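You operate a simulated robot arm through the tools that you are given. There is no shell and no other tool.

The job below is to be done with a simulated robot arm. You get a single attempt, and the scene is never put back.

## Task
Empty the drip tray into the steel jug and wipe the milk splash.
Fine: machine off; green cloth, put back; slide the tray home again. What is to be rubbed or washed off counts as gone when no trace of it is left.

It is judged by the outcome, as a careful person would: the job done as asked, and still so three seconds after it is handed in. It fails if anything else is knocked over, pushed out of place, dropped, spilled or broken. Flat cloth is picked up by pressing the open fingertips on it (5 to 10 N) and closing them slowly along it; thin cloth reads only 2 to 8 mm in the jaws.

## Robot
A 6-joint arm with a two-finger parallel gripper, fixed in place. Base frame: the origin is on the floor under the middle of its stand, x ahead of it, y to its left, z up; the work surface is at about z = 0.92. Units: m, degrees, N and s.
With the tool pointing down near the work surface it reaches from about 0.26 to 0.68 m from the base axis. Its first joint turns from -166.0 to 166.0 degrees. Payload 1.57 kg.
The TCP is the grasp point between the finger pads, 0.03 m short of the fingertips. In the tool frame z runs along the fingers and y along their closing line. Largest opening 0.11 m; finger width 0.024, thickness 0.012; the body of the gripper, 0.048 by 0.112 m, starts 0.078 m behind the TCP.
Orientation is that of the tool frame in the base frame, as [roll, pitch, yaw] about the fixed x, y, z axes, in that order (R = Rz(yaw) Ry(pitch) Rx(roll)). With the fingers straight down and closing along the base's y, the tool's x points along the base's -x, its y along +y and its z along -z.

## Interface
- The arm moves only by the tool step_arm. Its argument "motion" is a list of rows, each an object of numbers (a shift or turn left out is 0, a gripper value left out holds the last): "grip": the finger opening in cm, from 0 to 11; "dx", "dy", "dz": the shift along the base's x, y, z in cm; "wx", "wy", "wz": the turn, a rotation vector about the base's x, y, z in degrees. In form: [{"grip": .., "dx": .., "dy": .., "dz": .., "wx": .., "wy": .., "wz": ..}, ...]. A call has 1 to 20 rows; each row is the pose to reach, as a shift and turn from the pose commanded when the call began. A row lasts 0.2 s, in which the tool goes at most 0.05 m and 8.6 degrees; a call with a longer step from one row to the next is refused whole, and so is a gripper value outside its range. Where a pose cannot be reached the arm comes as near as it can. A force on the tool above 70 N (or 10 N above the force at the start of the call, whichever is more), or a blocked arm, ends the call early, and 0.2 s more pass. Each finger travels about 0.108 m/s and halts on what it meets, pressing with about 43 N; the grip force reading is that of the motor and also rises with nothing between the fingers. The clock runs only during rows and for 0.2 s after the last one: add rows that repeat a pose to give the fingers time. The reply holds the time, the measured pose of the TCP, the force on the tool along the base axes, the opening and the grip force, in the units named above and with some noise, with the torque about the TCP (base axes, N m) and any sound that the robot's microphone picked up.
- Cameras (640 x 400 px; columns grow to the right, rows downward): "scene" is fixed at [0.2214, 0.5012, 1.6615]; the picture's right is [-0.99, -0.17, 0.00], its down [-0.09, 0.53, -0.85] and it looks along [0.14, -0.83, -0.53] (base axes); focal length 361 px, centre (320, 200). "wrist" rides on the gripper at [0.07, 0.016, -0.141] in the tool frame; the picture's right is [-0.23, 0.97, 0.00], its down [-0.85, -0.20, -0.48] and it looks along [-0.47, -0.11, 0.88] (tool axes); focal length 222 px, centre (320, 200). There is no depth. A picture from a camera that has moved, and an enlarged one, comes with that camera's place and axes in the base frame and with its lens.
- snapshot(camera): a new picture of that camera. No time passes.
- slide_trunk(by): moves the trunk up (or, below 0, down) by that many m; the arm rides with it, the base frame stays. It gives what a move gives, with no picture.
- close_up(camera, box): a new picture of the part [left, top, right, bottom] of that camera's present view, enlarged. No time passes.
- finish_job(): hands the job in; it is judged then, once.

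Places have to be worked out from the pictures, the camera data and where the tool is seen. Open the gripper and draw the arm clear of the work before you hand the job in, unless the task says otherwise.

The tools are called after "Request:" by a JSON object that holds its "api" and its "payload". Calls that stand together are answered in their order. step_arm: Moves the arm, as the interface text tells. Its arguments: {"type":"object","properties":{"motion":{"type":"array","items":{"type":"object","properties":{"grip":{"type":"number"},"dx":{"type":"number"},"dy":{"type":"number"},"dz":{"type":"number"},"wx":{"type":"number"},"wy":{"type":"number"},"wz":{"type":"number"}}}}},"required":["motion"]} The other tools are called the same way: slide_trunk (by) moves the trunk up or down; snapshot (camera) takes a picture; close_up (camera, box) takes an enlarged picture of a part of a camera's view; finish_job () hands the job in.

At the start:

```text
time_s: 0.0
tcp_pos: [0.3772, -0.2818, 1.3696]
ee_rot: [-180.0, 0.0, 180.0]
contact_force: [0.4, -0.7, 0.4]
torque: [0.04, 0.02, 0.03]
gripper_width: 0.11
gripper_force: 0.1
trunk travel left (down, up): [-0.35, 0.24]
```

scene: 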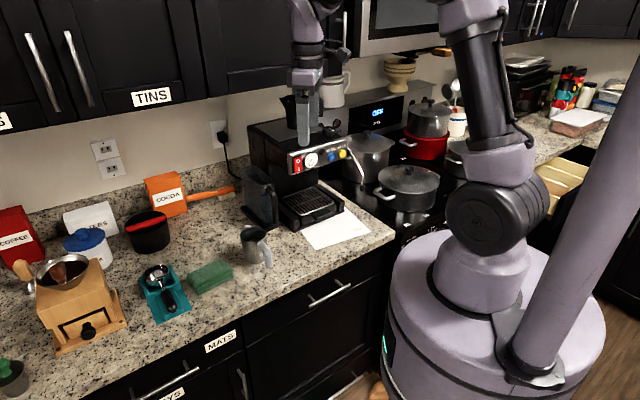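
wrist: 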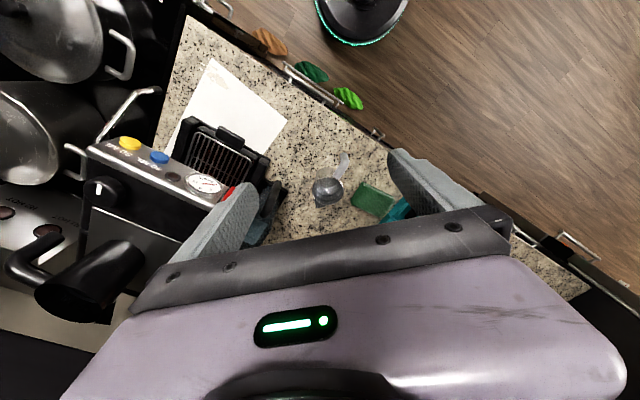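

I'll begin by looking closely at the machine, its switches, the tray, and the things hanging on the counter front before moving anything.

Request:
{"api": "close_up", "payload": {"camera": "scene", "box": [220, 100, 400, 280]}}

Request:
{"api": "close_up", "payload": {"camera": "wrist", "box": [150, 30, 450, 260]}}

Request:
{"api": "close_up", "payload": {"camera": "scene", "box": [0, 160, 260, 400]}}

Request:
{"api": "close_up", "payload": {"camera": "scene", "box": [160, 220, 420, 400]}}

```text
2.22 times, centred on (310, 190) of scene
camera zoom: at [0.2214, 0.5012, 1.6615], right [-0.99, -0.17, 0.0], down [-0.09, 0.53, -0.85], along [0.14, -0.83, -0.53], focal length 803 px, centre (342, 222)
```

zoom: 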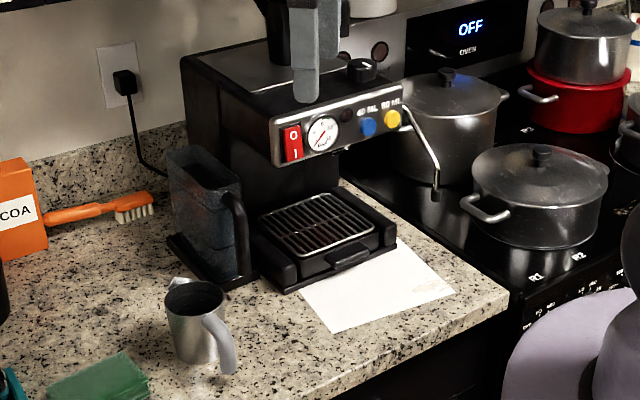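

```text
1.74 times, centred on (300, 145) of wrist
camera zoom: at [0.3065, -0.2626, 1.5104], right [0.23, 0.97, 0.0], down [0.85, -0.2, 0.48], along [0.47, -0.11, -0.88], focal length 386 px, centre (355, 296)
```

zoom: 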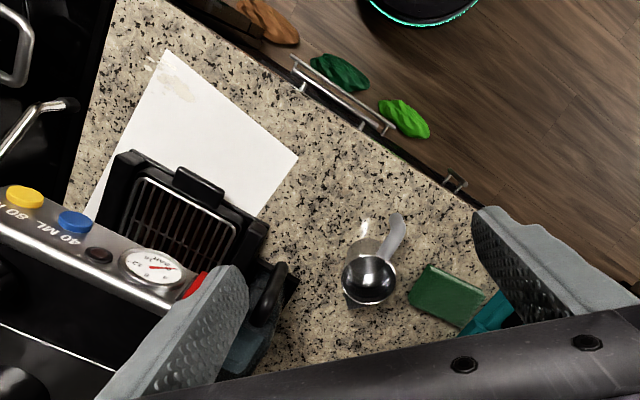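

```text
1.67 times, centred on (130, 280) of scene
camera zoom: at [0.2214, 0.5012, 1.6615], right [-0.99, -0.17, 0.0], down [-0.09, 0.53, -0.85], along [0.14, -0.83, -0.53], focal length 602 px, centre (637, 67)
```

zoom: 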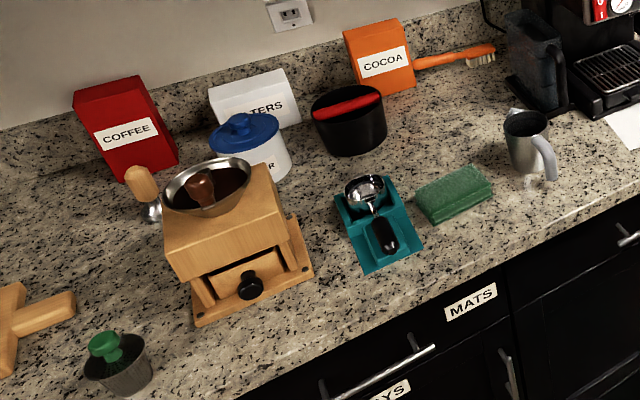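

```text
2.22 times, centred on (290, 310) of scene
camera zoom: at [0.2214, 0.5012, 1.6615], right [-0.99, -0.17, 0.0], down [-0.09, 0.53, -0.85], along [0.14, -0.83, -0.53], focal length 803 px, centre (387, -44)
```

zoom: 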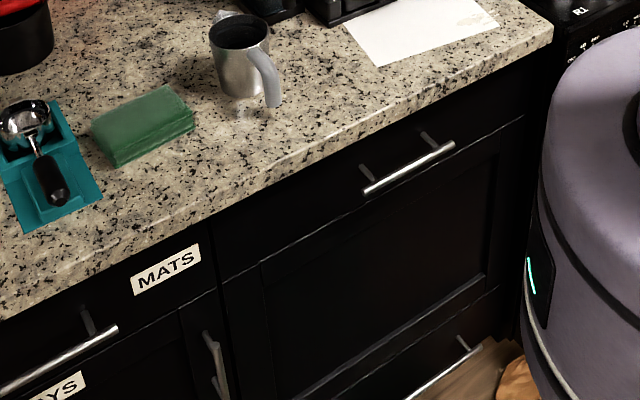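

The jug, tray and a white sheet are visible, but I still need to identify the green cloth and milk splash. I'll zoom in tighter on those candidates.

Request:
{"api": "close_up", "payload": {"camera": "wrist", "box": [230, 10, 400, 120]}}

Request:
{"api": "close_up", "payload": {"camera": "wrist", "box": [290, 130, 430, 240]}}

Request:
{"api": "close_up", "payload": {"camera": "wrist", "box": [150, 40, 300, 200]}}

Request:
{"api": "close_up", "payload": {"camera": "scene", "box": [180, 215, 290, 305]}}

Request:
{"api": "close_up", "payload": {"camera": "scene", "box": [230, 160, 390, 260]}}

Request:
{"api": "close_up", "payload": {"camera": "scene", "box": [240, 110, 370, 190]}}

```text
3.64 times, centred on (315, 65) of wrist
camera zoom: at [0.3065, -0.2626, 1.5104], right [0.23, 0.97, 0.0], down [0.85, -0.2, 0.48], along [0.47, -0.11, -0.88], focal length 808 px, centre (338, 691)
```

zoom: 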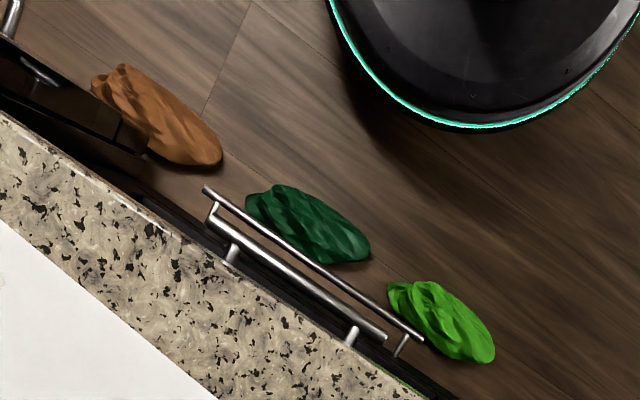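

```text
3.64 times, centred on (360, 185) of wrist
camera zoom: at [0.3065, -0.2626, 1.5104], right [0.23, 0.97, 0.0], down [0.85, -0.2, 0.48], along [0.47, -0.11, -0.88], focal length 808 px, centre (174, 254)
```

zoom: 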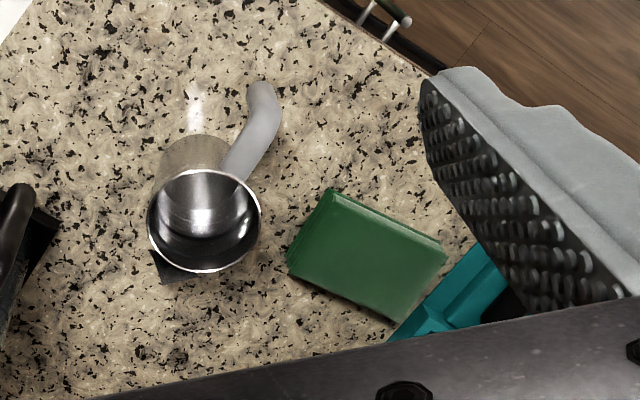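

```text
2.50 times, centred on (225, 120) of wrist
camera zoom: at [0.3065, -0.2626, 1.5104], right [0.23, 0.97, 0.0], down [0.85, -0.2, 0.48], along [0.47, -0.11, -0.88], focal length 555 px, centre (558, 400)
```

zoom: 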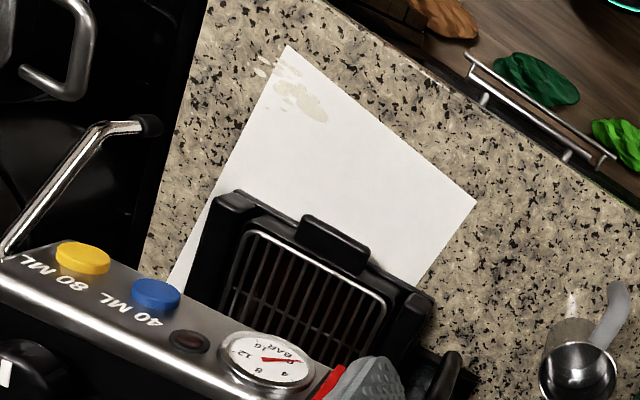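

```text
4.44 times, centred on (235, 260) of scene
camera zoom: at [0.2214, 0.5012, 1.6615], right [-0.99, -0.17, 0.0], down [-0.09, 0.53, -0.85], along [0.14, -0.83, -0.53], focal length 1606 px, centre (698, -67)
```

zoom: 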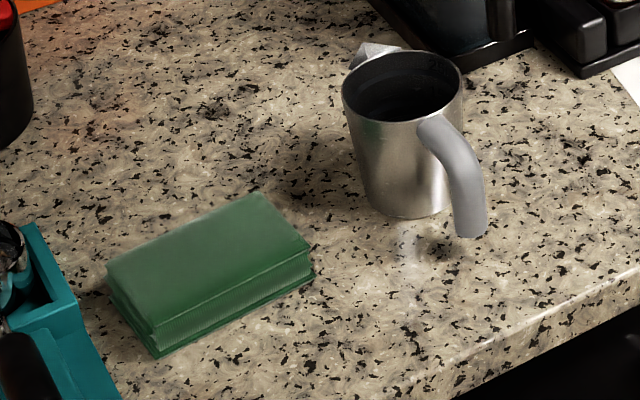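

```text
4.00 times, centred on (310, 210) of scene
camera zoom: at [0.2214, 0.5012, 1.6615], right [-0.99, -0.17, 0.0], down [-0.09, 0.53, -0.85], along [0.14, -0.83, -0.53], focal length 1445 px, centre (360, 160)
```

zoom: 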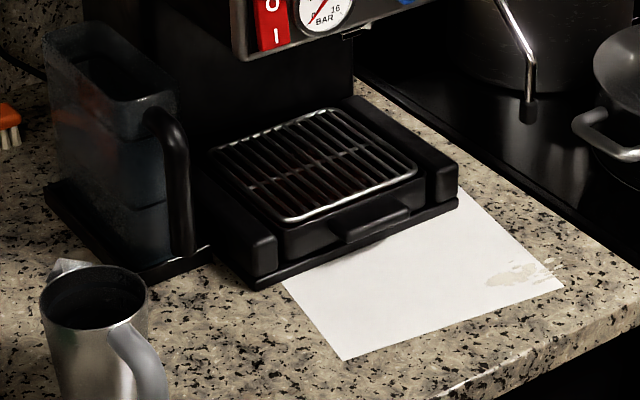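

```text
4.92 times, centred on (305, 150) of scene
camera zoom: at [0.2214, 0.5012, 1.6615], right [-0.99, -0.17, 0.0], down [-0.09, 0.53, -0.85], along [0.14, -0.83, -0.53], focal length 1779 px, centre (394, 446)
```

zoom: 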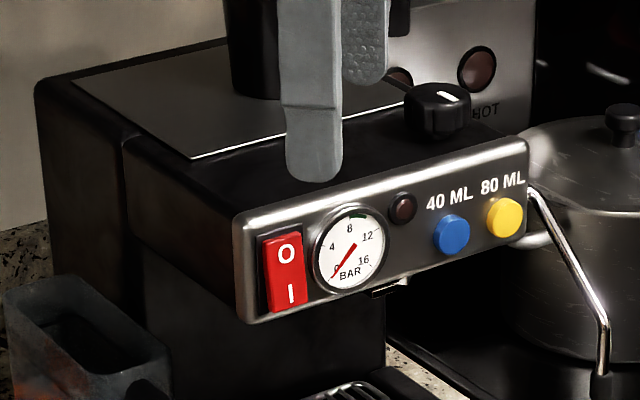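

The three coloured things by the cabinet lie on the floor (both cameras' rays meet at z≈0). The folded green cloth is on the counter near (0.6,-0.2), the jug is at about (0.55,-0.305), and cream stains show at the white sheet's corner near (0.255,-0.50). I'll swing the wrist camera round to face the machine squarely for a better look.

Request:
{"api": "step_arm", "payload": {"motion": [{"dx": -3, "dy": -1, "dz": 0, "wz": -7.2, "grip": 11}, {"dx": -6, "dy": -2, "dz": -1, "wz": -14.4}, {"dx": -9, "dy": -3, "dz": -4, "wz": -21.6}, {"dx": -12, "dy": -4, "dz": -7, "wz": -28.8}, {"dx": -15, "dy": -5, "dz": -10, "wz": -36}, {"dx": -17.5, "dy": -5, "dz": -12, "wz": -43}, {"dx": -17.5, "dy": -5, "dz": -12, "wz": -43}]}}

```text
time_s: 1.6
tcp_pos: [0.2021, -0.3311, 1.2496]
ee_rot: [-179.9, 0.0, 136.9]
contact_force: [0.3, 0.1, 0.0]
torque: [-0.01, 0.02, -0.05]
gripper_width: 0.11
gripper_force: 0.0
trunk travel left (down, up): [-0.35, 0.24]
```

The arm moved cleanly to (0.202,-0.331,1.25) with no contact. Now I'll look at the machine and the sheet from here.

Request:
{"api": "snapshot", "payload": {"camera": "wrist"}}

Request:
{"api": "snapshot", "payload": {"camera": "scene"}}

```text
taken
camera wrist: at [0.161, -0.2689, 1.3903], right [0.83, 0.56, 0.0], down [0.49, -0.73, 0.48], along [0.27, -0.4, -0.88], focal length 222 px, centre (320, 200)
```

wrist: 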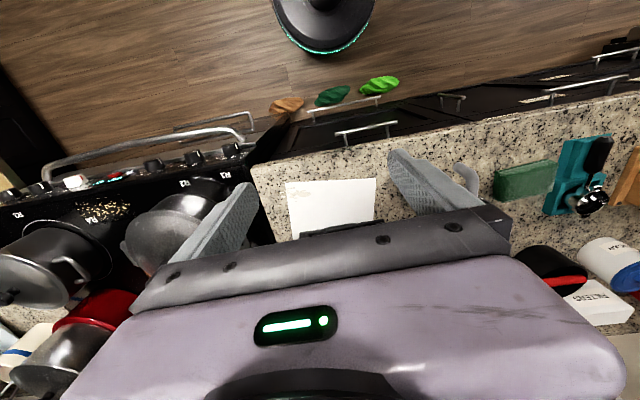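

```text
taken
```

scene: 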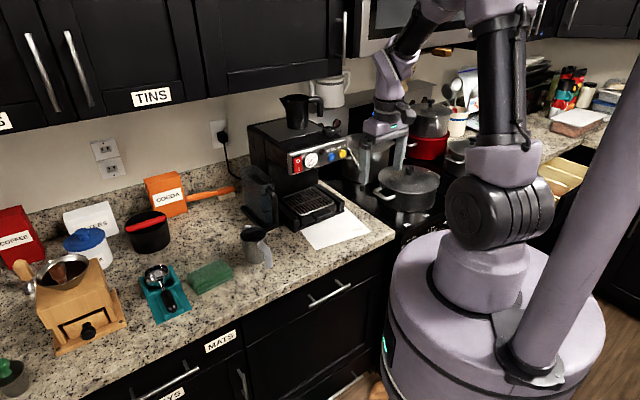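

The gripper hides the machine in this orientation. I'll yaw it 180° in two calls so the camera ends up above the fingers when I tilt them towards the machine.

Request:
{"api": "step_arm", "payload": {"motion": [{"wz": 8.2}, {"wz": 16.4}, {"wz": 24.6}, {"wz": 32.8}, {"wz": 41}, {"wz": 49.2}, {"wz": 57.4}, {"wz": 65.6}, {"wz": 73.8}, {"wz": 82}, {"wz": 90}, {"wz": 90}]}}

Request:
{"api": "step_arm", "payload": {"motion": [{"wz": 8.2}, {"wz": 16.4}, {"wz": 24.6}, {"wz": 32.8}, {"wz": 41}, {"wz": 49.2}, {"wz": 57.4}, {"wz": 65.6}, {"wz": 73.8}, {"wz": 82}, {"wz": 90}, {"wz": 90}]}}

```text
time_s: 4.2
tcp_pos: [0.2022, -0.3319, 1.2494]
ee_rot: [180.0, 0.0, -132.8]
contact_force: [0.4, -0.7, -0.2]
torque: [0.0, 0.01, 0.01]
gripper_width: 0.1099
gripper_force: 0.0
trunk travel left (down, up): [-0.35, 0.24]
```

```text
time_s: 6.8
tcp_pos: [0.2417, -0.2466, 1.162]
ee_rot: [173.9, -2.6, -45.7]
contact_force: [-0.4, 0.1, -0.3]
torque: [0.03, 0.01, 0.0]
gripper_width: 0.1099
gripper_force: 0.0
out of reach, approached as far as the arm can: row 7, 8, 9, 10, 11, 12
trunk travel left (down, up): [-0.35, 0.24]
```

The second half of the turn hit a reach limit and the arm stopped at a slightly different pose. I'll check both views before continuing.

Request:
{"api": "snapshot", "payload": {"camera": "wrist"}}

Request:
{"api": "snapshot", "payload": {"camera": "scene"}}

```text
taken
camera wrist: at [0.2844, -0.2914, 1.3072], right [-0.86, -0.51, 0.09], down [-0.43, 0.8, 0.41], along [-0.28, 0.31, -0.91], focal length 222 px, centre (320, 200)
```

wrist: 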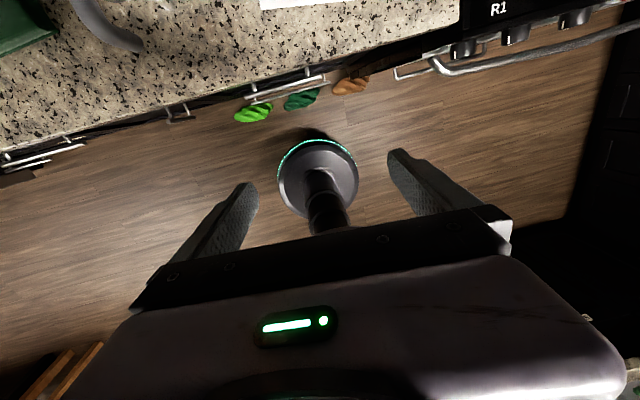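

```text
taken
```

scene: 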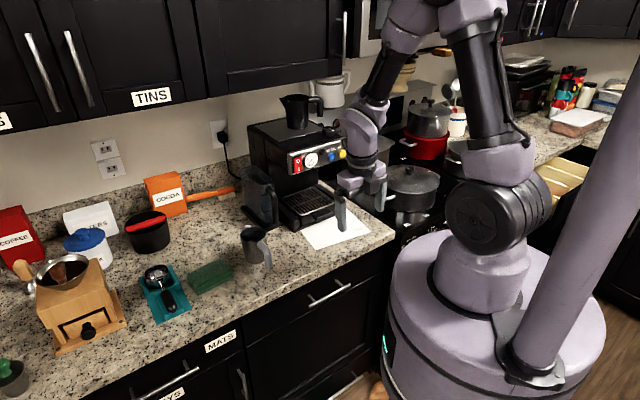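

The final joint limits out when the tool's x axis points radially outward, so I'll avoid that orientation. The scene camera is unobstructed now, so I'll use tight close-ups for the details.

Request:
{"api": "close_up", "payload": {"camera": "scene", "box": [275, 175, 350, 235]}}

Request:
{"api": "close_up", "payload": {"camera": "scene", "box": [280, 135, 350, 180]}}

Request:
{"api": "close_up", "payload": {"camera": "scene", "box": [180, 250, 245, 300]}}

Request:
{"api": "close_up", "payload": {"camera": "scene", "box": [230, 215, 290, 275]}}

Request:
{"api": "close_up", "payload": {"camera": "scene", "box": [300, 200, 380, 255]}}

Request:
{"api": "close_up", "payload": {"camera": "wrist", "box": [220, 50, 400, 140]}}

```text
6.67 times, centred on (312, 205) of scene
camera zoom: at [0.2214, 0.5012, 1.6615], right [-0.99, -0.17, 0.0], down [-0.09, 0.53, -0.85], along [0.14, -0.83, -0.53], focal length 2409 px, centre (370, 167)
```

zoom: 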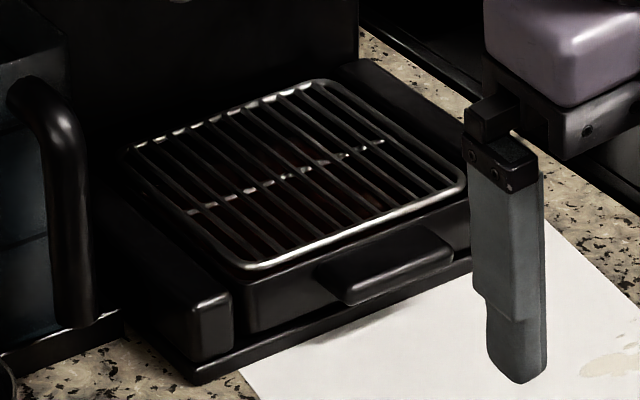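

```text
8.89 times, centred on (315, 158) of scene
camera zoom: at [0.2214, 0.5012, 1.6615], right [-0.99, -0.17, 0.0], down [-0.09, 0.53, -0.85], along [0.14, -0.83, -0.53], focal length 3211 px, centre (364, 578)
```

zoom: 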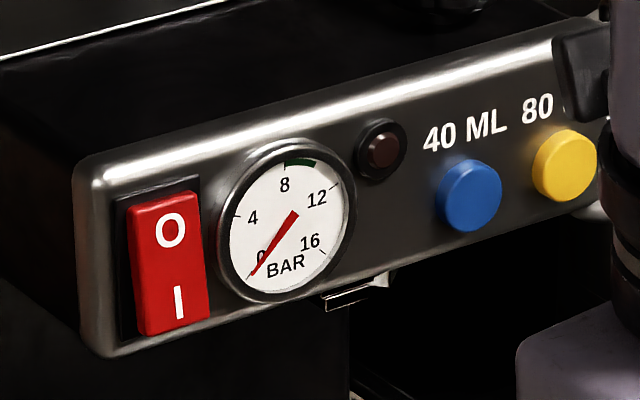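

```text
8.00 times, centred on (212, 275) of scene
camera zoom: at [0.2214, 0.5012, 1.6615], right [-0.99, -0.17, 0.0], down [-0.09, 0.53, -0.85], along [0.14, -0.83, -0.53], focal length 2890 px, centre (1180, -400)
```

zoom: 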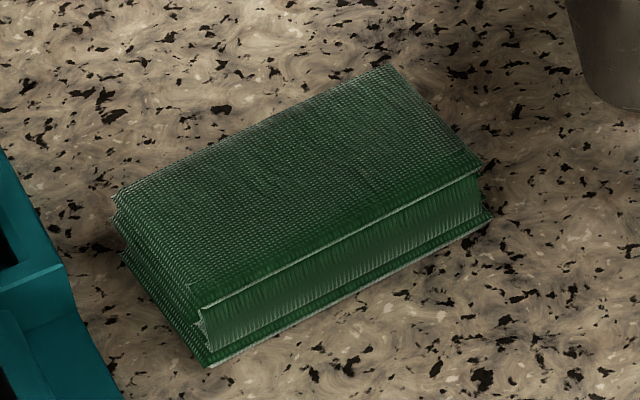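

```text
6.67 times, centred on (260, 245) of scene
camera zoom: at [0.2214, 0.5012, 1.6615], right [-0.99, -0.17, 0.0], down [-0.09, 0.53, -0.85], along [0.14, -0.83, -0.53], focal length 2409 px, centre (720, -100)
```

zoom: 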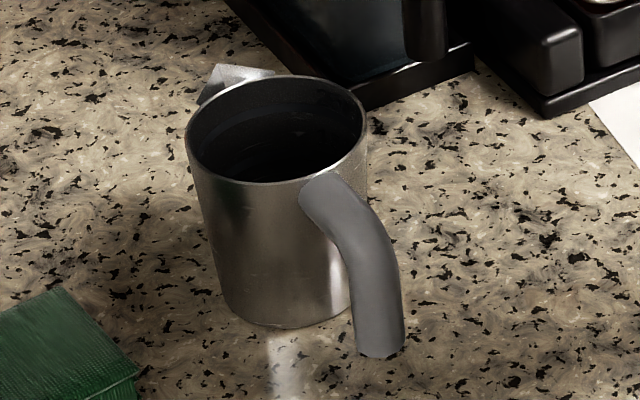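

```text
7.27 times, centred on (340, 228) of scene
camera zoom: at [0.2214, 0.5012, 1.6615], right [-0.99, -0.17, 0.0], down [-0.09, 0.53, -0.85], along [0.14, -0.83, -0.53], focal length 2628 px, centre (174, 0)
```

zoom: 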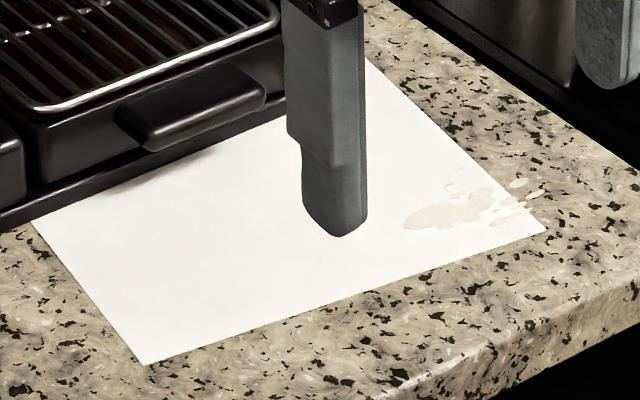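

```text
3.56 times, centred on (310, 95) of wrist
camera zoom: at [0.2844, -0.2914, 1.3072], right [-0.86, -0.51, 0.09], down [-0.43, 0.8, 0.41], along [-0.28, 0.31, -0.91], focal length 790 px, centre (356, 573)
```

zoom: 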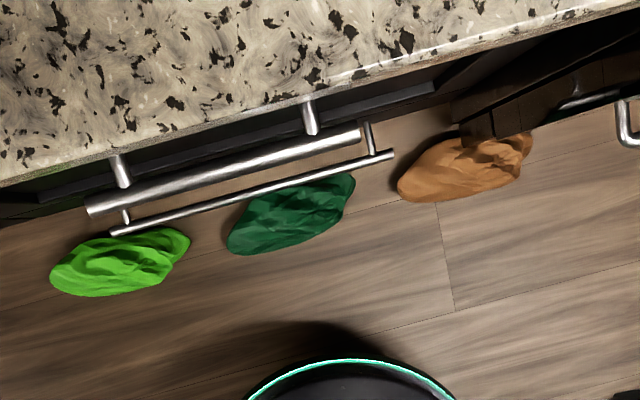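

The green cloth is a folded woven one on the counter; the milk splash spans the sheet's corner and the counter beside it. The gauge needle looks at about 0 and the lamp unlit, so I'll zoom further on the rocker switch and the splash.

Request:
{"api": "close_up", "payload": {"camera": "scene", "box": [290, 152, 322, 176]}}

Request:
{"api": "close_up", "payload": {"camera": "scene", "box": [345, 215, 377, 240]}}

Request:
{"api": "close_up", "payload": {"camera": "scene", "box": [238, 170, 292, 232]}}

```text
16.00 times, centred on (306, 164) of scene
camera zoom: at [0.2214, 0.5012, 1.6615], right [-0.99, -0.17, 0.0], down [-0.09, 0.53, -0.85], along [0.14, -0.83, -0.53], focal length 5781 px, centre (544, 776)
```

zoom: 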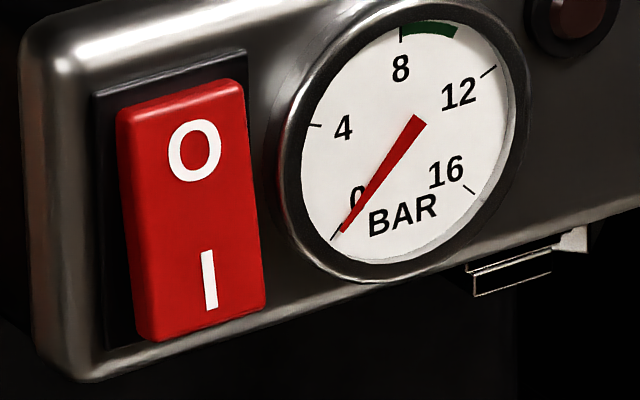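

```text
16.00 times, centred on (361, 228) of scene
camera zoom: at [0.2214, 0.5012, 1.6615], right [-0.99, -0.17, 0.0], down [-0.09, 0.53, -0.85], along [0.14, -0.83, -0.53], focal length 5781 px, centre (-336, -240)
```

zoom: 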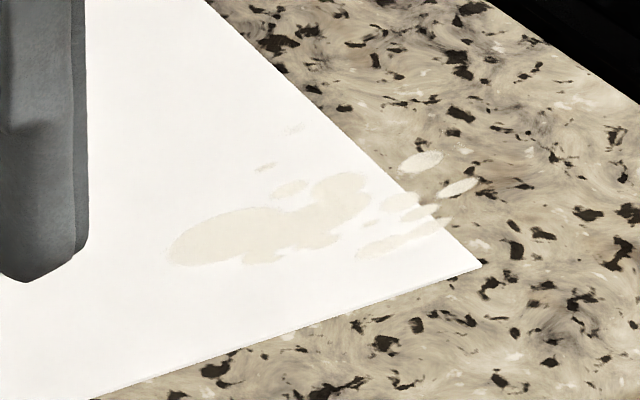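

```text
6.45 times, centred on (265, 201) of scene
camera zoom: at [0.2214, 0.5012, 1.6615], right [-0.99, -0.17, 0.0], down [-0.09, 0.53, -0.85], along [0.14, -0.83, -0.53], focal length 2331 px, centre (675, 194)
```

zoom: 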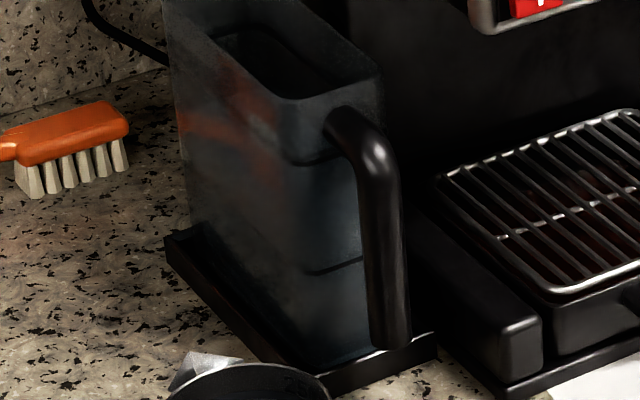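

The rocker's "I" end stands proud (the "O" end is pressed in), the gauge reads 0 and the lamp is dark, so the machine is already off and I must not bump the controls. I'll turn the gripper back by 180° to a comfortable wrist range, the first 90° now.

Request:
{"api": "step_arm", "payload": {"motion": [{"wz": -8.2}, {"wz": -16.4}, {"wz": -24.6}, {"wz": -32.8}, {"wz": -41}, {"wz": -49.2}, {"wz": -57.4}, {"wz": -65.6}, {"wz": -73.8}, {"wz": -82}, {"wz": -90}, {"wz": -90}]}}

```text
time_s: 9.4
tcp_pos: [0.2392, -0.2489, 1.1614]
ee_rot: [174.0, -2.7, -135.8]
contact_force: [-0.1, -0.5, -0.8]
torque: [-0.02, 0.0, 0.01]
gripper_width: 0.11
gripper_force: 0.1
trunk travel left (down, up): [-0.35, 0.24]
```

The commanded pose resets to the reached one, so I'm at (0.239,-0.249,1.161). I'll finish the yaw back to face the machine with the camera on the robot side.

Request:
{"api": "step_arm", "payload": {"motion": [{"wz": -8, "dz": 1}, {"wz": -16, "dz": 2}, {"wz": -24, "dz": 3}, {"wz": -32, "dz": 4}, {"wz": -40, "dz": 4}, {"wz": -48, "dz": 4}, {"wz": -56, "dz": 4}, {"wz": -64, "dz": 4}, {"wz": -72, "dz": 4}, {"wz": -80, "dz": 4}, {"wz": -87.2, "dz": 4}, {"wz": -87.2, "dz": 4}]}}

```text
time_s: 12.0
tcp_pos: [0.2395, -0.2487, 1.2018]
ee_rot: [174.0, -2.6, 136.9]
contact_force: [0.3, 0.0, -0.2]
torque: [-0.03, 0.0, 0.01]
gripper_width: 0.11
gripper_force: 0.0
trunk travel left (down, up): [-0.35, 0.24]
```

Orientation reads [174,-2.6,136.9] as expected. Next I'll tilt the fingers 45° towards the machine and move to about (0.25,-0.40,1.08), where the camera should see the tray front; the steam-wand tip is near (0.26,-0.535,1.09), so I stay well left of and behind it.

Request:
{"api": "step_arm", "payload": {"motion": [{"dx": 0.2, "dy": -2.5, "dz": -2.0, "wx": -6.12, "wy": -5.15, "wz": -0.36}, {"dx": 0.4, "dy": -5.0, "dz": -4.0, "wx": -12.25, "wy": -10.3, "wz": -0.72}, {"dx": 0.6, "dy": -7.5, "dz": -6.0, "wx": -18.37, "wy": -15.45, "wz": -1.08}, {"dx": 0.8, "dy": -10.0, "dz": -8.0, "wx": -24.5, "wy": -20.6, "wz": -1.43}, {"dx": 0.9, "dy": -12.5, "dz": -10.0, "wx": -30.6, "wy": -25.75, "wz": -1.8}, {"dx": 1.0, "dy": -15.0, "dz": -12.0, "wx": -36.74, "wy": -30.89, "wz": -2.15}, {"dx": 1.0, "dy": -15.0, "dz": -12.0, "wx": -36.74, "wy": -30.89, "wz": -2.15}]}}

Request:
{"api": "snapshot", "payload": {"camera": "wrist"}}

Request:
{"api": "snapshot", "payload": {"camera": "scene"}}

```text
time_s: 13.6
tcp_pos: [0.255, -0.4471, 1.1288]
ee_rot: [177.4, 43.4, 135.9]
contact_force: [-0.4, 0.2, 0.1]
torque: [0.02, 0.01, -0.01]
gripper_width: 0.1098
gripper_force: 0.0
out of reach, approached as far as the arm can: row 3, 4, 5, 6, 7
trunk travel left (down, up): [-0.35, 0.24]
```

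```text
taken
camera wrist: at [0.1555, -0.3347, 1.1839], right [0.77, 0.6, 0.19], down [0.06, -0.37, 0.93], along [0.63, -0.71, -0.32], focal length 222 px, centre (320, 200)
```

wrist: 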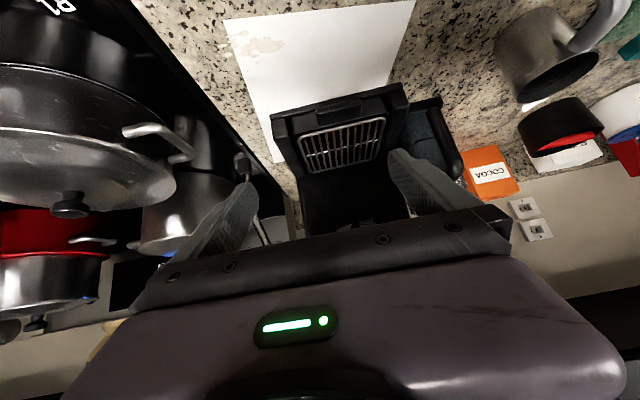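

```text
taken
```

scene: 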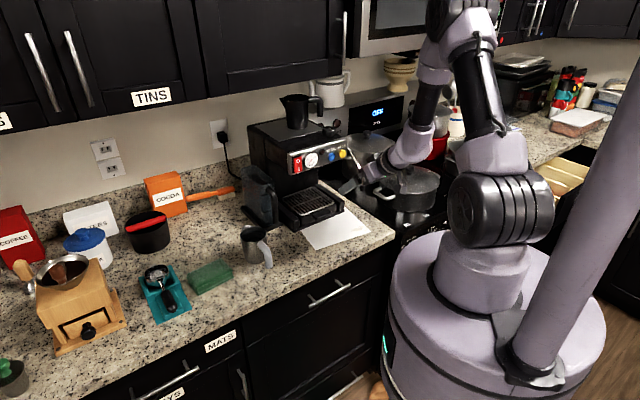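

The 45° tilt is not reachable this close and low, because the trunk is too high, and the left finger is only about 5 cm from the steam wand tip. I'll retreat up and back, then lower the trunk so the forearm lies flatter.

Request:
{"api": "step_arm", "payload": {"motion": [{"dz": 3, "dx": -0.7, "dy": 0.7}, {"dz": 7, "dx": -1.4, "dy": 1.4}, {"dz": 11, "dx": -2.1, "dy": 2.1}, {"dz": 15, "dx": -2.8, "dy": 2.8}, {"dz": 19, "dx": -3.5, "dy": 3.5}, {"dz": 22, "dx": -4, "dy": 4}, {"dz": 22, "dx": -4, "dy": 4}]}}

```text
time_s: 15.2
tcp_pos: [0.2153, -0.4075, 1.3477]
ee_rot: [-180.0, 45.0, 137.0]
contact_force: [0.1, 0.1, 0.0]
torque: [0.0, 0.02, -0.02]
gripper_width: 0.1101
gripper_force: 0.2
trunk travel left (down, up): [-0.35, 0.24]
```

Orientation is now exactly 45° and the position is (0.215,-0.408,1.348). I'll lower the trunk by 0.25 m, which brings the TCP to about z 1.10, clear of everything.

Request:
{"api": "slide_trunk", "payload": {"by": -0.25}}

Request:
{"api": "snapshot", "payload": {"camera": "wrist"}}

Request:
{"api": "snapshot", "payload": {"camera": "scene"}}

```text
time_s: 17.8
tcp_pos: [0.2159, -0.4071, 1.0972]
ee_rot: [-180.0, 45.0, 137.1]
contact_force: [0.0, -0.7, 0.1]
torque: [0.01, 0.02, 0.02]
gripper_width: 0.11
gripper_force: 0.1
trunk travel left (down, up): [-0.1, 0.49]
```

```text
taken
camera wrist: at [0.1174, -0.2917, 1.1481], right [0.78, 0.6, 0.16], down [0.06, -0.33, 0.94], along [0.62, -0.73, -0.29], focal length 222 px, centre (320, 200)
```

wrist: 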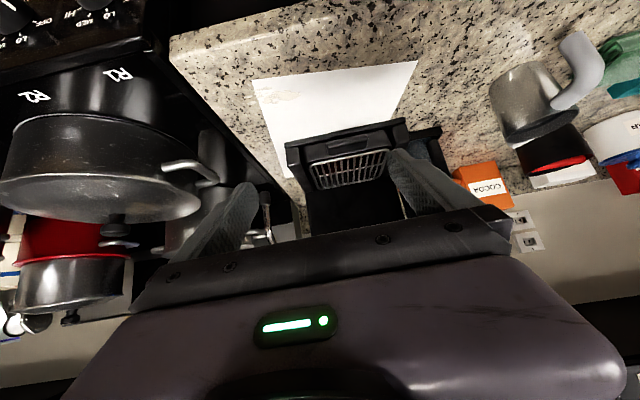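

```text
taken
```

scene: 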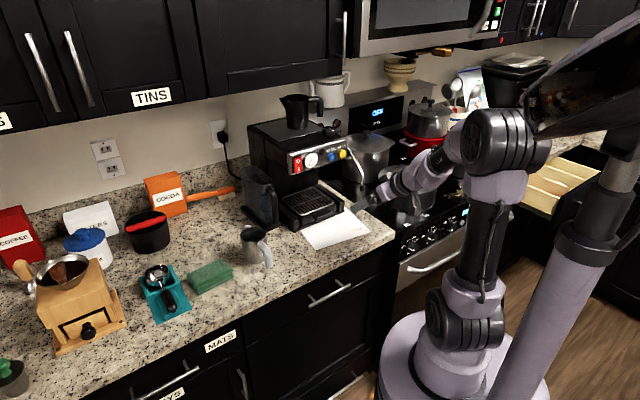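

The lowered trunk works, and the tray and tab are in view, upside-down. I'll take close-ups from both cameras to measure the tab.

Request:
{"api": "close_up", "payload": {"camera": "wrist", "box": [275, 110, 420, 210]}}

Request:
{"api": "close_up", "payload": {"camera": "scene", "box": [290, 185, 350, 235]}}

Request:
{"api": "close_up", "payload": {"camera": "wrist", "box": [180, 110, 300, 250]}}

```text
4.00 times, centred on (348, 160) of wrist
camera zoom: at [0.1174, -0.2917, 1.1481], right [0.78, 0.6, 0.16], down [0.06, -0.33, 0.94], along [0.62, -0.73, -0.29], focal length 888 px, centre (210, 360)
```

zoom: 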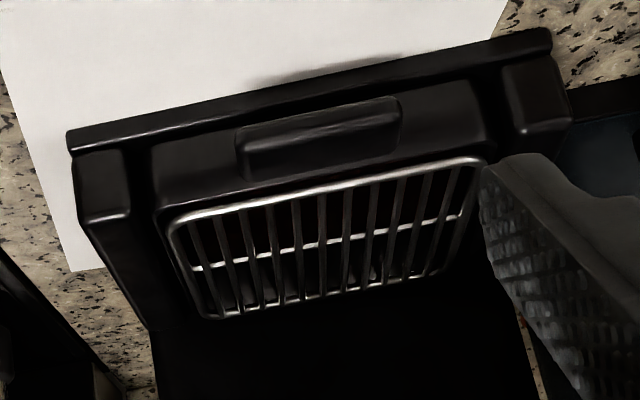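

```text
8.00 times, centred on (320, 210) of scene
camera zoom: at [0.2214, 0.5012, 1.6615], right [-0.99, -0.17, 0.0], down [-0.09, 0.53, -0.85], along [0.14, -0.83, -0.53], focal length 2890 px, centre (320, 120)
```

zoom: 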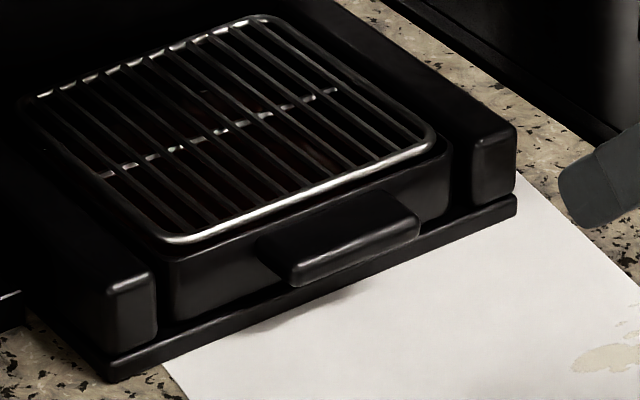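

```text
2.86 times, centred on (240, 180) of wrist
camera zoom: at [0.1174, -0.2917, 1.1481], right [0.78, 0.6, 0.16], down [0.06, -0.33, 0.94], along [0.62, -0.73, -0.29], focal length 635 px, centre (549, 257)
```

zoom: 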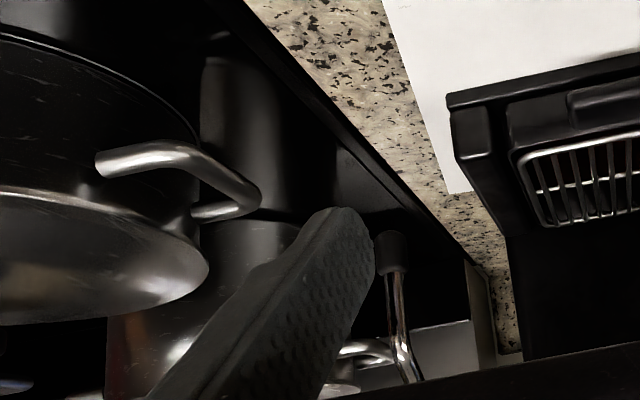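

Triangulating with both cameras: the machine faces 45° (pull direction (-0.707,+0.707)). The tab is 6.3 cm wide with its front middle at (0.376,-0.502), z 0.952–0.963, and the tray is about 14.8 cm square with its rim at z≈0.97. I'll move to a pre-grasp in front of the tab and square up the yaw.

Request:
{"api": "step_arm", "payload": {"motion": [{"dx": 2.8, "dy": -1.1, "dz": -2.5, "wz": -0.5}, {"dx": 5.6, "dy": -2.2, "dz": -5, "wz": -1}, {"dx": 8.4, "dy": -3.3, "dz": -7.5, "wz": -1.5}, {"dx": 11.1, "dy": -4.4, "dz": -9.7, "wz": -2.05}, {"dx": 11.1, "dy": -4.4, "dz": -9.7, "wz": -2.05}]}}

Request:
{"api": "snapshot", "payload": {"camera": "wrist"}}

Request:
{"api": "close_up", "payload": {"camera": "scene", "box": [280, 170, 400, 245]}}

```text
time_s: 19.0
tcp_pos: [0.3277, -0.4515, 0.9989]
ee_rot: [-179.9, 44.9, 135.0]
contact_force: [0.3, -0.3, -0.6]
torque: [-0.01, -0.01, 0.03]
gripper_width: 0.11
gripper_force: 0.0
trunk travel left (down, up): [-0.1, 0.49]
```

```text
taken
camera wrist: at [0.2321, -0.3315, 1.0508], right [0.8, 0.58, 0.16], down [0.05, -0.33, 0.94], along [0.6, -0.75, -0.29], focal length 222 px, centre (320, 200)
```

wrist: 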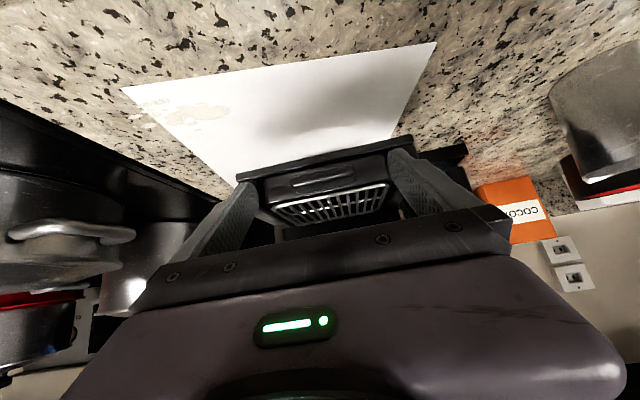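

```text
5.33 times, centred on (340, 208) of scene
camera zoom: at [0.2214, 0.5012, 1.6615], right [-0.99, -0.17, 0.0], down [-0.09, 0.53, -0.85], along [0.14, -0.83, -0.53], focal length 1927 px, centre (213, 160)
```

zoom: 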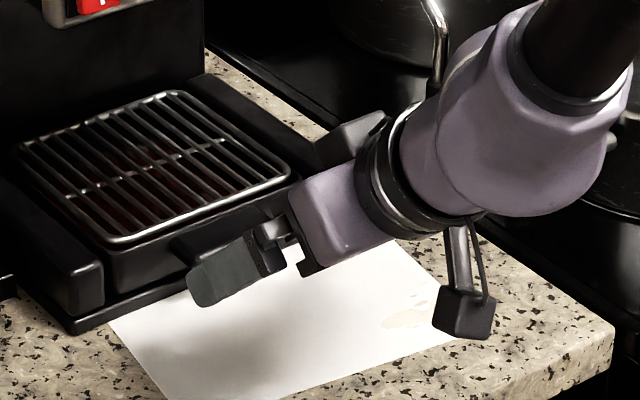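

The fingers straddle the tab symmetrically, and the wrist-camera bracket clears the counter. I'll lower to tab height and advance most of the way, then check.

Request:
{"api": "step_arm", "payload": {"motion": [{"dx": 0.8, "dy": -0.8, "dz": -1.5}, {"dx": 1.6, "dy": -1.6, "dz": -2.9}, {"dx": 2.6, "dy": -2.6, "dz": -2.9}, {"dx": 3.5, "dy": -3.5, "dz": -2.9}, {"dx": 3.5, "dy": -3.5, "dz": -2.9}]}}

Request:
{"api": "close_up", "payload": {"camera": "wrist", "box": [220, 90, 440, 230]}}

Request:
{"api": "close_up", "payload": {"camera": "scene", "box": [290, 180, 370, 235]}}

```text
time_s: 20.2
tcp_pos: [0.3621, -0.4873, 0.9719]
ee_rot: [-180.0, 45.0, 135.0]
contact_force: [0.2, 0.6, 0.0]
torque: [0.0, 0.01, -0.02]
gripper_width: 0.1099
gripper_force: 0.0
trunk travel left (down, up): [-0.1, 0.49]
```

```text
2.86 times, centred on (330, 160) of wrist
camera zoom: at [0.2677, -0.3676, 1.0221], right [0.8, 0.58, 0.16], down [0.05, -0.33, 0.94], along [0.6, -0.75, -0.29], focal length 635 px, centre (291, 314)
```

zoom: 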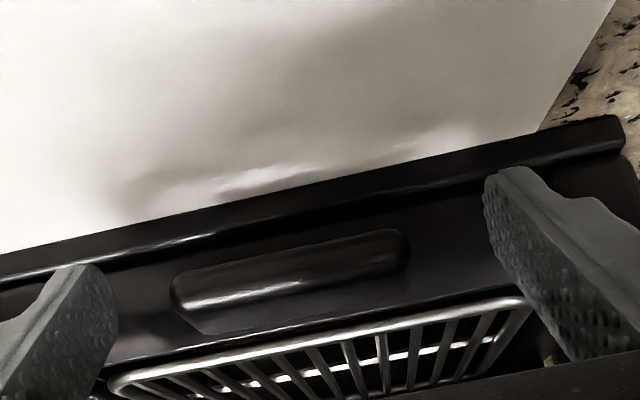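

```text
7.27 times, centred on (330, 208) of scene
camera zoom: at [0.2214, 0.5012, 1.6615], right [-0.99, -0.17, 0.0], down [-0.09, 0.53, -0.85], along [0.14, -0.83, -0.53], focal length 2628 px, centre (247, 146)
```

zoom: 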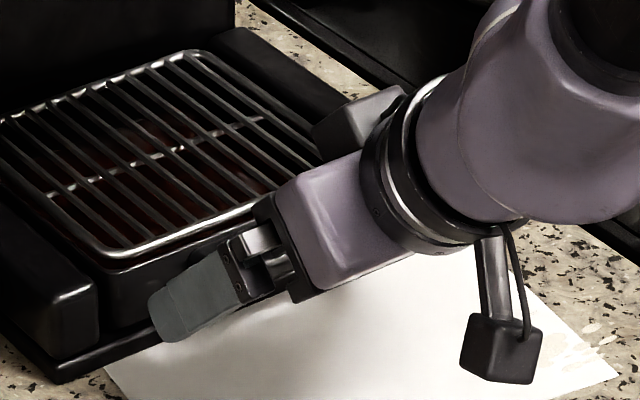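

The tab sits at e≈-0.090 and z 0.952–0.963, 1–2 mm off the gripper's middle. I'll advance the last 1.2 cm so the fingertips nearly touch the tray front, centring as I go, then close slowly.

Request:
{"api": "step_arm", "payload": {"motion": [{"dx": 0.4, "dy": -0.5, "dz": -0.1}, {"dx": 0.76, "dy": -0.96, "dz": -0.2}, {"dx": 0.76, "dy": -0.96, "dz": -0.2}]}}

Request:
{"api": "close_up", "payload": {"camera": "wrist", "box": [220, 90, 440, 230]}}

Request:
{"api": "close_up", "payload": {"camera": "scene", "box": [290, 190, 340, 230]}}

```text
time_s: 21.0
tcp_pos: [0.3709, -0.4964, 0.9703]
ee_rot: [180.0, 44.9, 135.0]
contact_force: [-0.3, -0.2, 0.4]
torque: [0.01, 0.06, -0.01]
gripper_width: 0.1099
gripper_force: 0.0
trunk travel left (down, up): [-0.1, 0.49]
```

```text
2.86 times, centred on (330, 160) of wrist
camera zoom: at [0.2753, -0.377, 1.02], right [0.8, 0.58, 0.16], down [0.05, -0.33, 0.94], along [0.6, -0.75, -0.29], focal length 635 px, centre (291, 314)
```

zoom: 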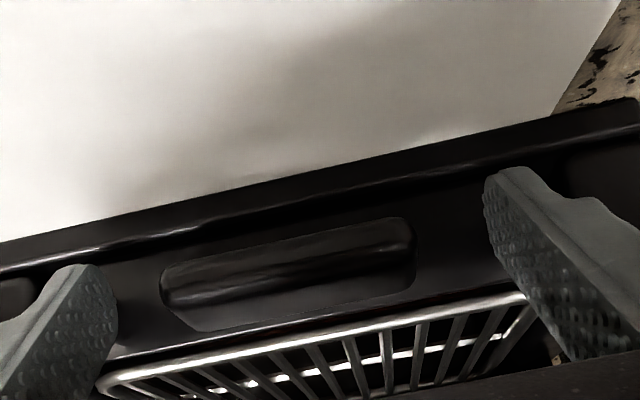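

```text
10.00 times, centred on (315, 210) of scene
camera zoom: at [0.2214, 0.5012, 1.6615], right [-0.99, -0.17, 0.0], down [-0.09, 0.53, -0.85], along [0.14, -0.83, -0.53], focal length 3613 px, centre (370, 100)
```

zoom: 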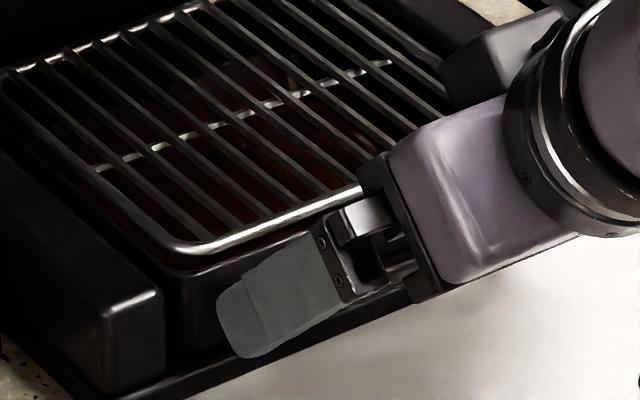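

Still no contact (forces near zero). I'll creep forward another 3 mm, watching the force, to seat the fingertips by the tray wall.

Request:
{"api": "step_arm", "payload": {"motion": [{"dx": 0.07, "dy": -0.07}, {"dx": 0.14, "dy": -0.14}, {"dx": 0.21, "dy": -0.21}, {"dx": 0.21, "dy": -0.21}]}}

```text
time_s: 22.0
tcp_pos: [0.3726, -0.4988, 0.969]
ee_rot: [180.0, 45.1, 135.0]
contact_force: [-0.9, 0.5, 0.5]
torque: [-0.03, 0.02, 0.0]
gripper_width: 0.1102
gripper_force: 0.2
trunk travel left (down, up): [-0.1, 0.49]
```

Still free of contact. Now I'll close the fingers gradually onto the tab's two ends.

Request:
{"api": "step_arm", "payload": {"motion": [{"grip": 9.5}, {"grip": 8.5}, {"grip": 7.8}, {"grip": 7.3}, {"grip": 6.9}, {"grip": 6.5}, {"grip": 6.0}, {"grip": 5.5}, {"grip": 5.0}, {"grip": 5.0}]}}

Request:
{"api": "close_up", "payload": {"camera": "wrist", "box": [220, 90, 440, 230]}}

Request:
{"api": "close_up", "payload": {"camera": "scene", "box": [270, 180, 350, 235]}}

```text
time_s: 24.2
tcp_pos: [0.3717, -0.4981, 0.9707]
ee_rot: [179.8, 45.0, 135.1]
contact_force: [0.3, -0.3, 0.1]
torque: [0.03, -0.08, 0.02]
gripper_width: 0.0693
gripper_force: 43.0
trunk travel left (down, up): [-0.1, 0.49]
```

```text
2.86 times, centred on (330, 160) of wrist
camera zoom: at [0.2774, -0.3791, 1.0202], right [0.8, 0.58, 0.16], down [0.05, -0.33, 0.94], along [0.6, -0.75, -0.29], focal length 635 px, centre (291, 314)
```

zoom: 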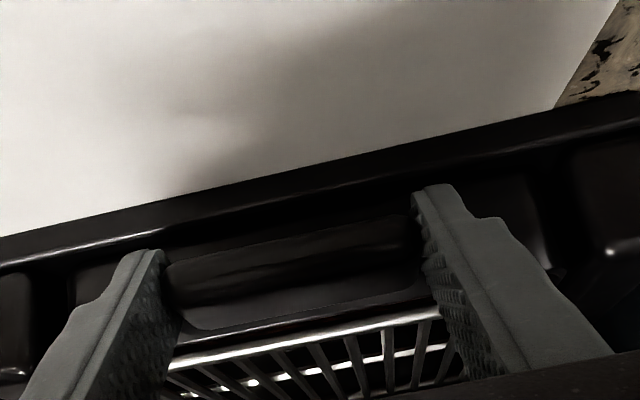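

```text
7.27 times, centred on (310, 208) of scene
camera zoom: at [0.2214, 0.5012, 1.6615], right [-0.99, -0.17, 0.0], down [-0.09, 0.53, -0.85], along [0.14, -0.83, -0.53], focal length 2628 px, centre (393, 146)
```

zoom: 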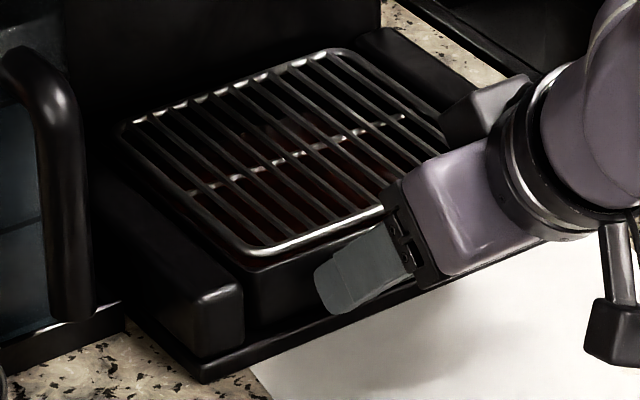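

The grip holds the tab at 6.93 cm with 43 N. I'll pull straight out slowly, 2.8 cm first, and check the forces.

Request:
{"api": "step_arm", "payload": {"motion": [{"dx": -0.2, "dy": 0.2}, {"dx": -0.5, "dy": 0.5}, {"dx": -0.8, "dy": 0.8}, {"dx": -1.1, "dy": 1.1}, {"dx": -1.4, "dy": 1.4}, {"dx": -1.7, "dy": 1.7}, {"dx": -2.0, "dy": 2.0}, {"dx": -2.0, "dy": 2.0}]}}

Request:
{"api": "close_up", "payload": {"camera": "scene", "box": [270, 180, 370, 250]}}

Request:
{"api": "close_up", "payload": {"camera": "wrist", "box": [220, 90, 440, 230]}}

```text
time_s: 26.0
tcp_pos: [0.3509, -0.4776, 0.9702]
ee_rot: [180.0, 44.9, 135.0]
contact_force: [1.1, -0.3, 3.3]
torque: [-0.04, -0.12, 0.02]
gripper_width: 0.0695
gripper_force: 42.9
trunk travel left (down, up): [-0.1, 0.49]
```

```text
5.71 times, centred on (320, 215) of scene
camera zoom: at [0.2214, 0.5012, 1.6615], right [-0.99, -0.17, 0.0], down [-0.09, 0.53, -0.85], along [0.14, -0.83, -0.53], focal length 2064 px, centre (320, 114)
```

zoom: 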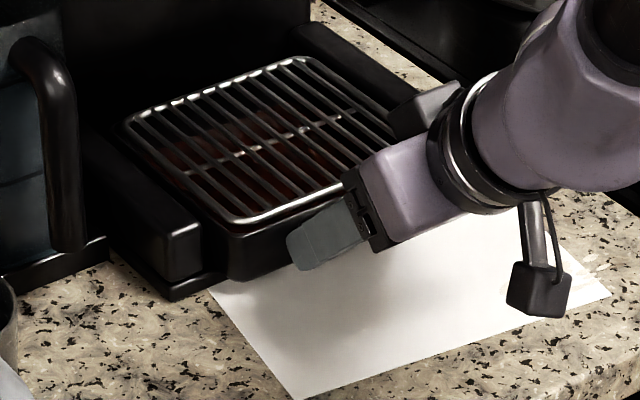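

```text
2.86 times, centred on (330, 160) of wrist
camera zoom: at [0.2569, -0.3586, 1.0201], right [0.8, 0.58, 0.16], down [0.05, -0.33, 0.94], along [0.6, -0.75, -0.29], focal length 635 px, centre (291, 314)
```

zoom: 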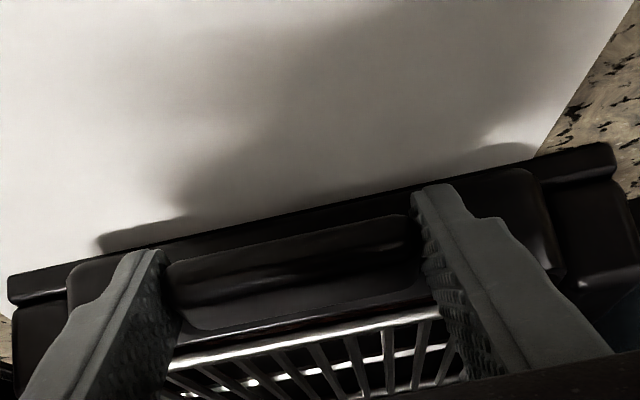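

Tray and grate come out together, level, with dark coffee inside. I'll keep pulling slowly another 5.7 cm.

Request:
{"api": "step_arm", "payload": {"motion": [{"dx": -0.3, "dy": 0.3}, {"dx": -0.7, "dy": 0.7}, {"dx": -1.1, "dy": 1.1}, {"dx": -1.5, "dy": 1.5}, {"dx": -1.9, "dy": 1.9}, {"dx": -2.3, "dy": 2.3}, {"dx": -2.7, "dy": 2.7}, {"dx": -3.1, "dy": 3.1}, {"dx": -3.5, "dy": 3.5}, {"dx": -3.8, "dy": 3.8}, {"dx": -4.0, "dy": 4.0}, {"dx": -4.0, "dy": 4.0}]}}

Request:
{"api": "close_up", "payload": {"camera": "scene", "box": [270, 170, 390, 250]}}

```text
time_s: 28.6
tcp_pos: [0.3107, -0.4379, 0.9703]
ee_rot: [180.0, 45.0, 135.1]
contact_force: [0.5, -1.4, 0.3]
torque: [-0.06, -0.22, -0.15]
gripper_width: 0.0691
gripper_force: 42.6
trunk travel left (down, up): [-0.1, 0.49]
```

```text
5.00 times, centred on (330, 210) of scene
camera zoom: at [0.2214, 0.5012, 1.6615], right [-0.99, -0.17, 0.0], down [-0.09, 0.53, -0.85], along [0.14, -0.83, -0.53], focal length 1806 px, centre (270, 150)
```

zoom: 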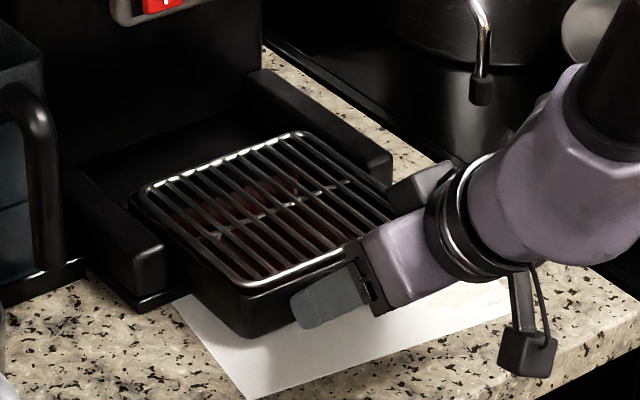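

The tray is about 8.5 cm out and level. I'll continue another 4.2 cm, adding a slight 3 mm lift to unweight it before it leaves the base plate.

Request:
{"api": "step_arm", "payload": {"motion": [{"dx": -0.3, "dy": 0.3}, {"dx": -0.6, "dy": 0.6, "dz": 0.05}, {"dx": -0.9, "dy": 0.9, "dz": 0.1}, {"dx": -1.2, "dy": 1.2, "dz": 0.15}, {"dx": -1.5, "dy": 1.5, "dz": 0.2}, {"dx": -1.8, "dy": 1.8, "dz": 0.25}, {"dx": -2.1, "dy": 2.1, "dz": 0.3}, {"dx": -2.4, "dy": 2.4, "dz": 0.3}, {"dx": -2.7, "dy": 2.7, "dz": 0.3}, {"dx": -3.0, "dy": 3.0, "dz": 0.3}, {"dx": -3.0, "dy": 3.0, "dz": 0.3}]}}

Request:
{"api": "close_up", "payload": {"camera": "scene", "box": [270, 170, 390, 250]}}

Request:
{"api": "snapshot", "payload": {"camera": "wrist"}}

```text
time_s: 31.0
tcp_pos: [0.2811, -0.4081, 0.9724]
ee_rot: [179.8, 45.1, 135.0]
contact_force: [0.5, -1.6, -1.7]
torque: [0.17, 0.16, 0.0]
gripper_width: 0.0694
gripper_force: 43.0
trunk travel left (down, up): [-0.1, 0.49]
```

```text
5.00 times, centred on (330, 210) of scene
camera zoom: at [0.2214, 0.5012, 1.6615], right [-0.99, -0.17, 0.0], down [-0.09, 0.53, -0.85], along [0.14, -0.83, -0.53], focal length 1806 px, centre (270, 150)
```

zoom: 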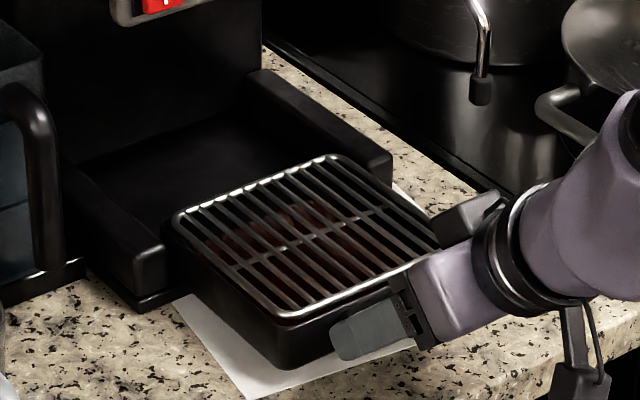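

```text
taken
camera wrist: at [0.1872, -0.2889, 1.0224], right [0.8, 0.58, 0.16], down [0.05, -0.33, 0.94], along [0.6, -0.75, -0.29], focal length 222 px, centre (320, 200)
```

wrist: 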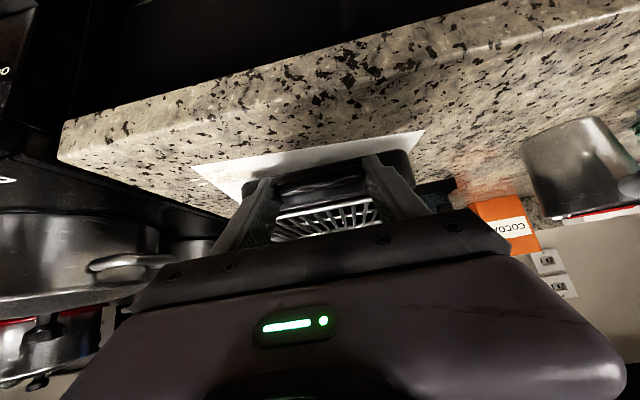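

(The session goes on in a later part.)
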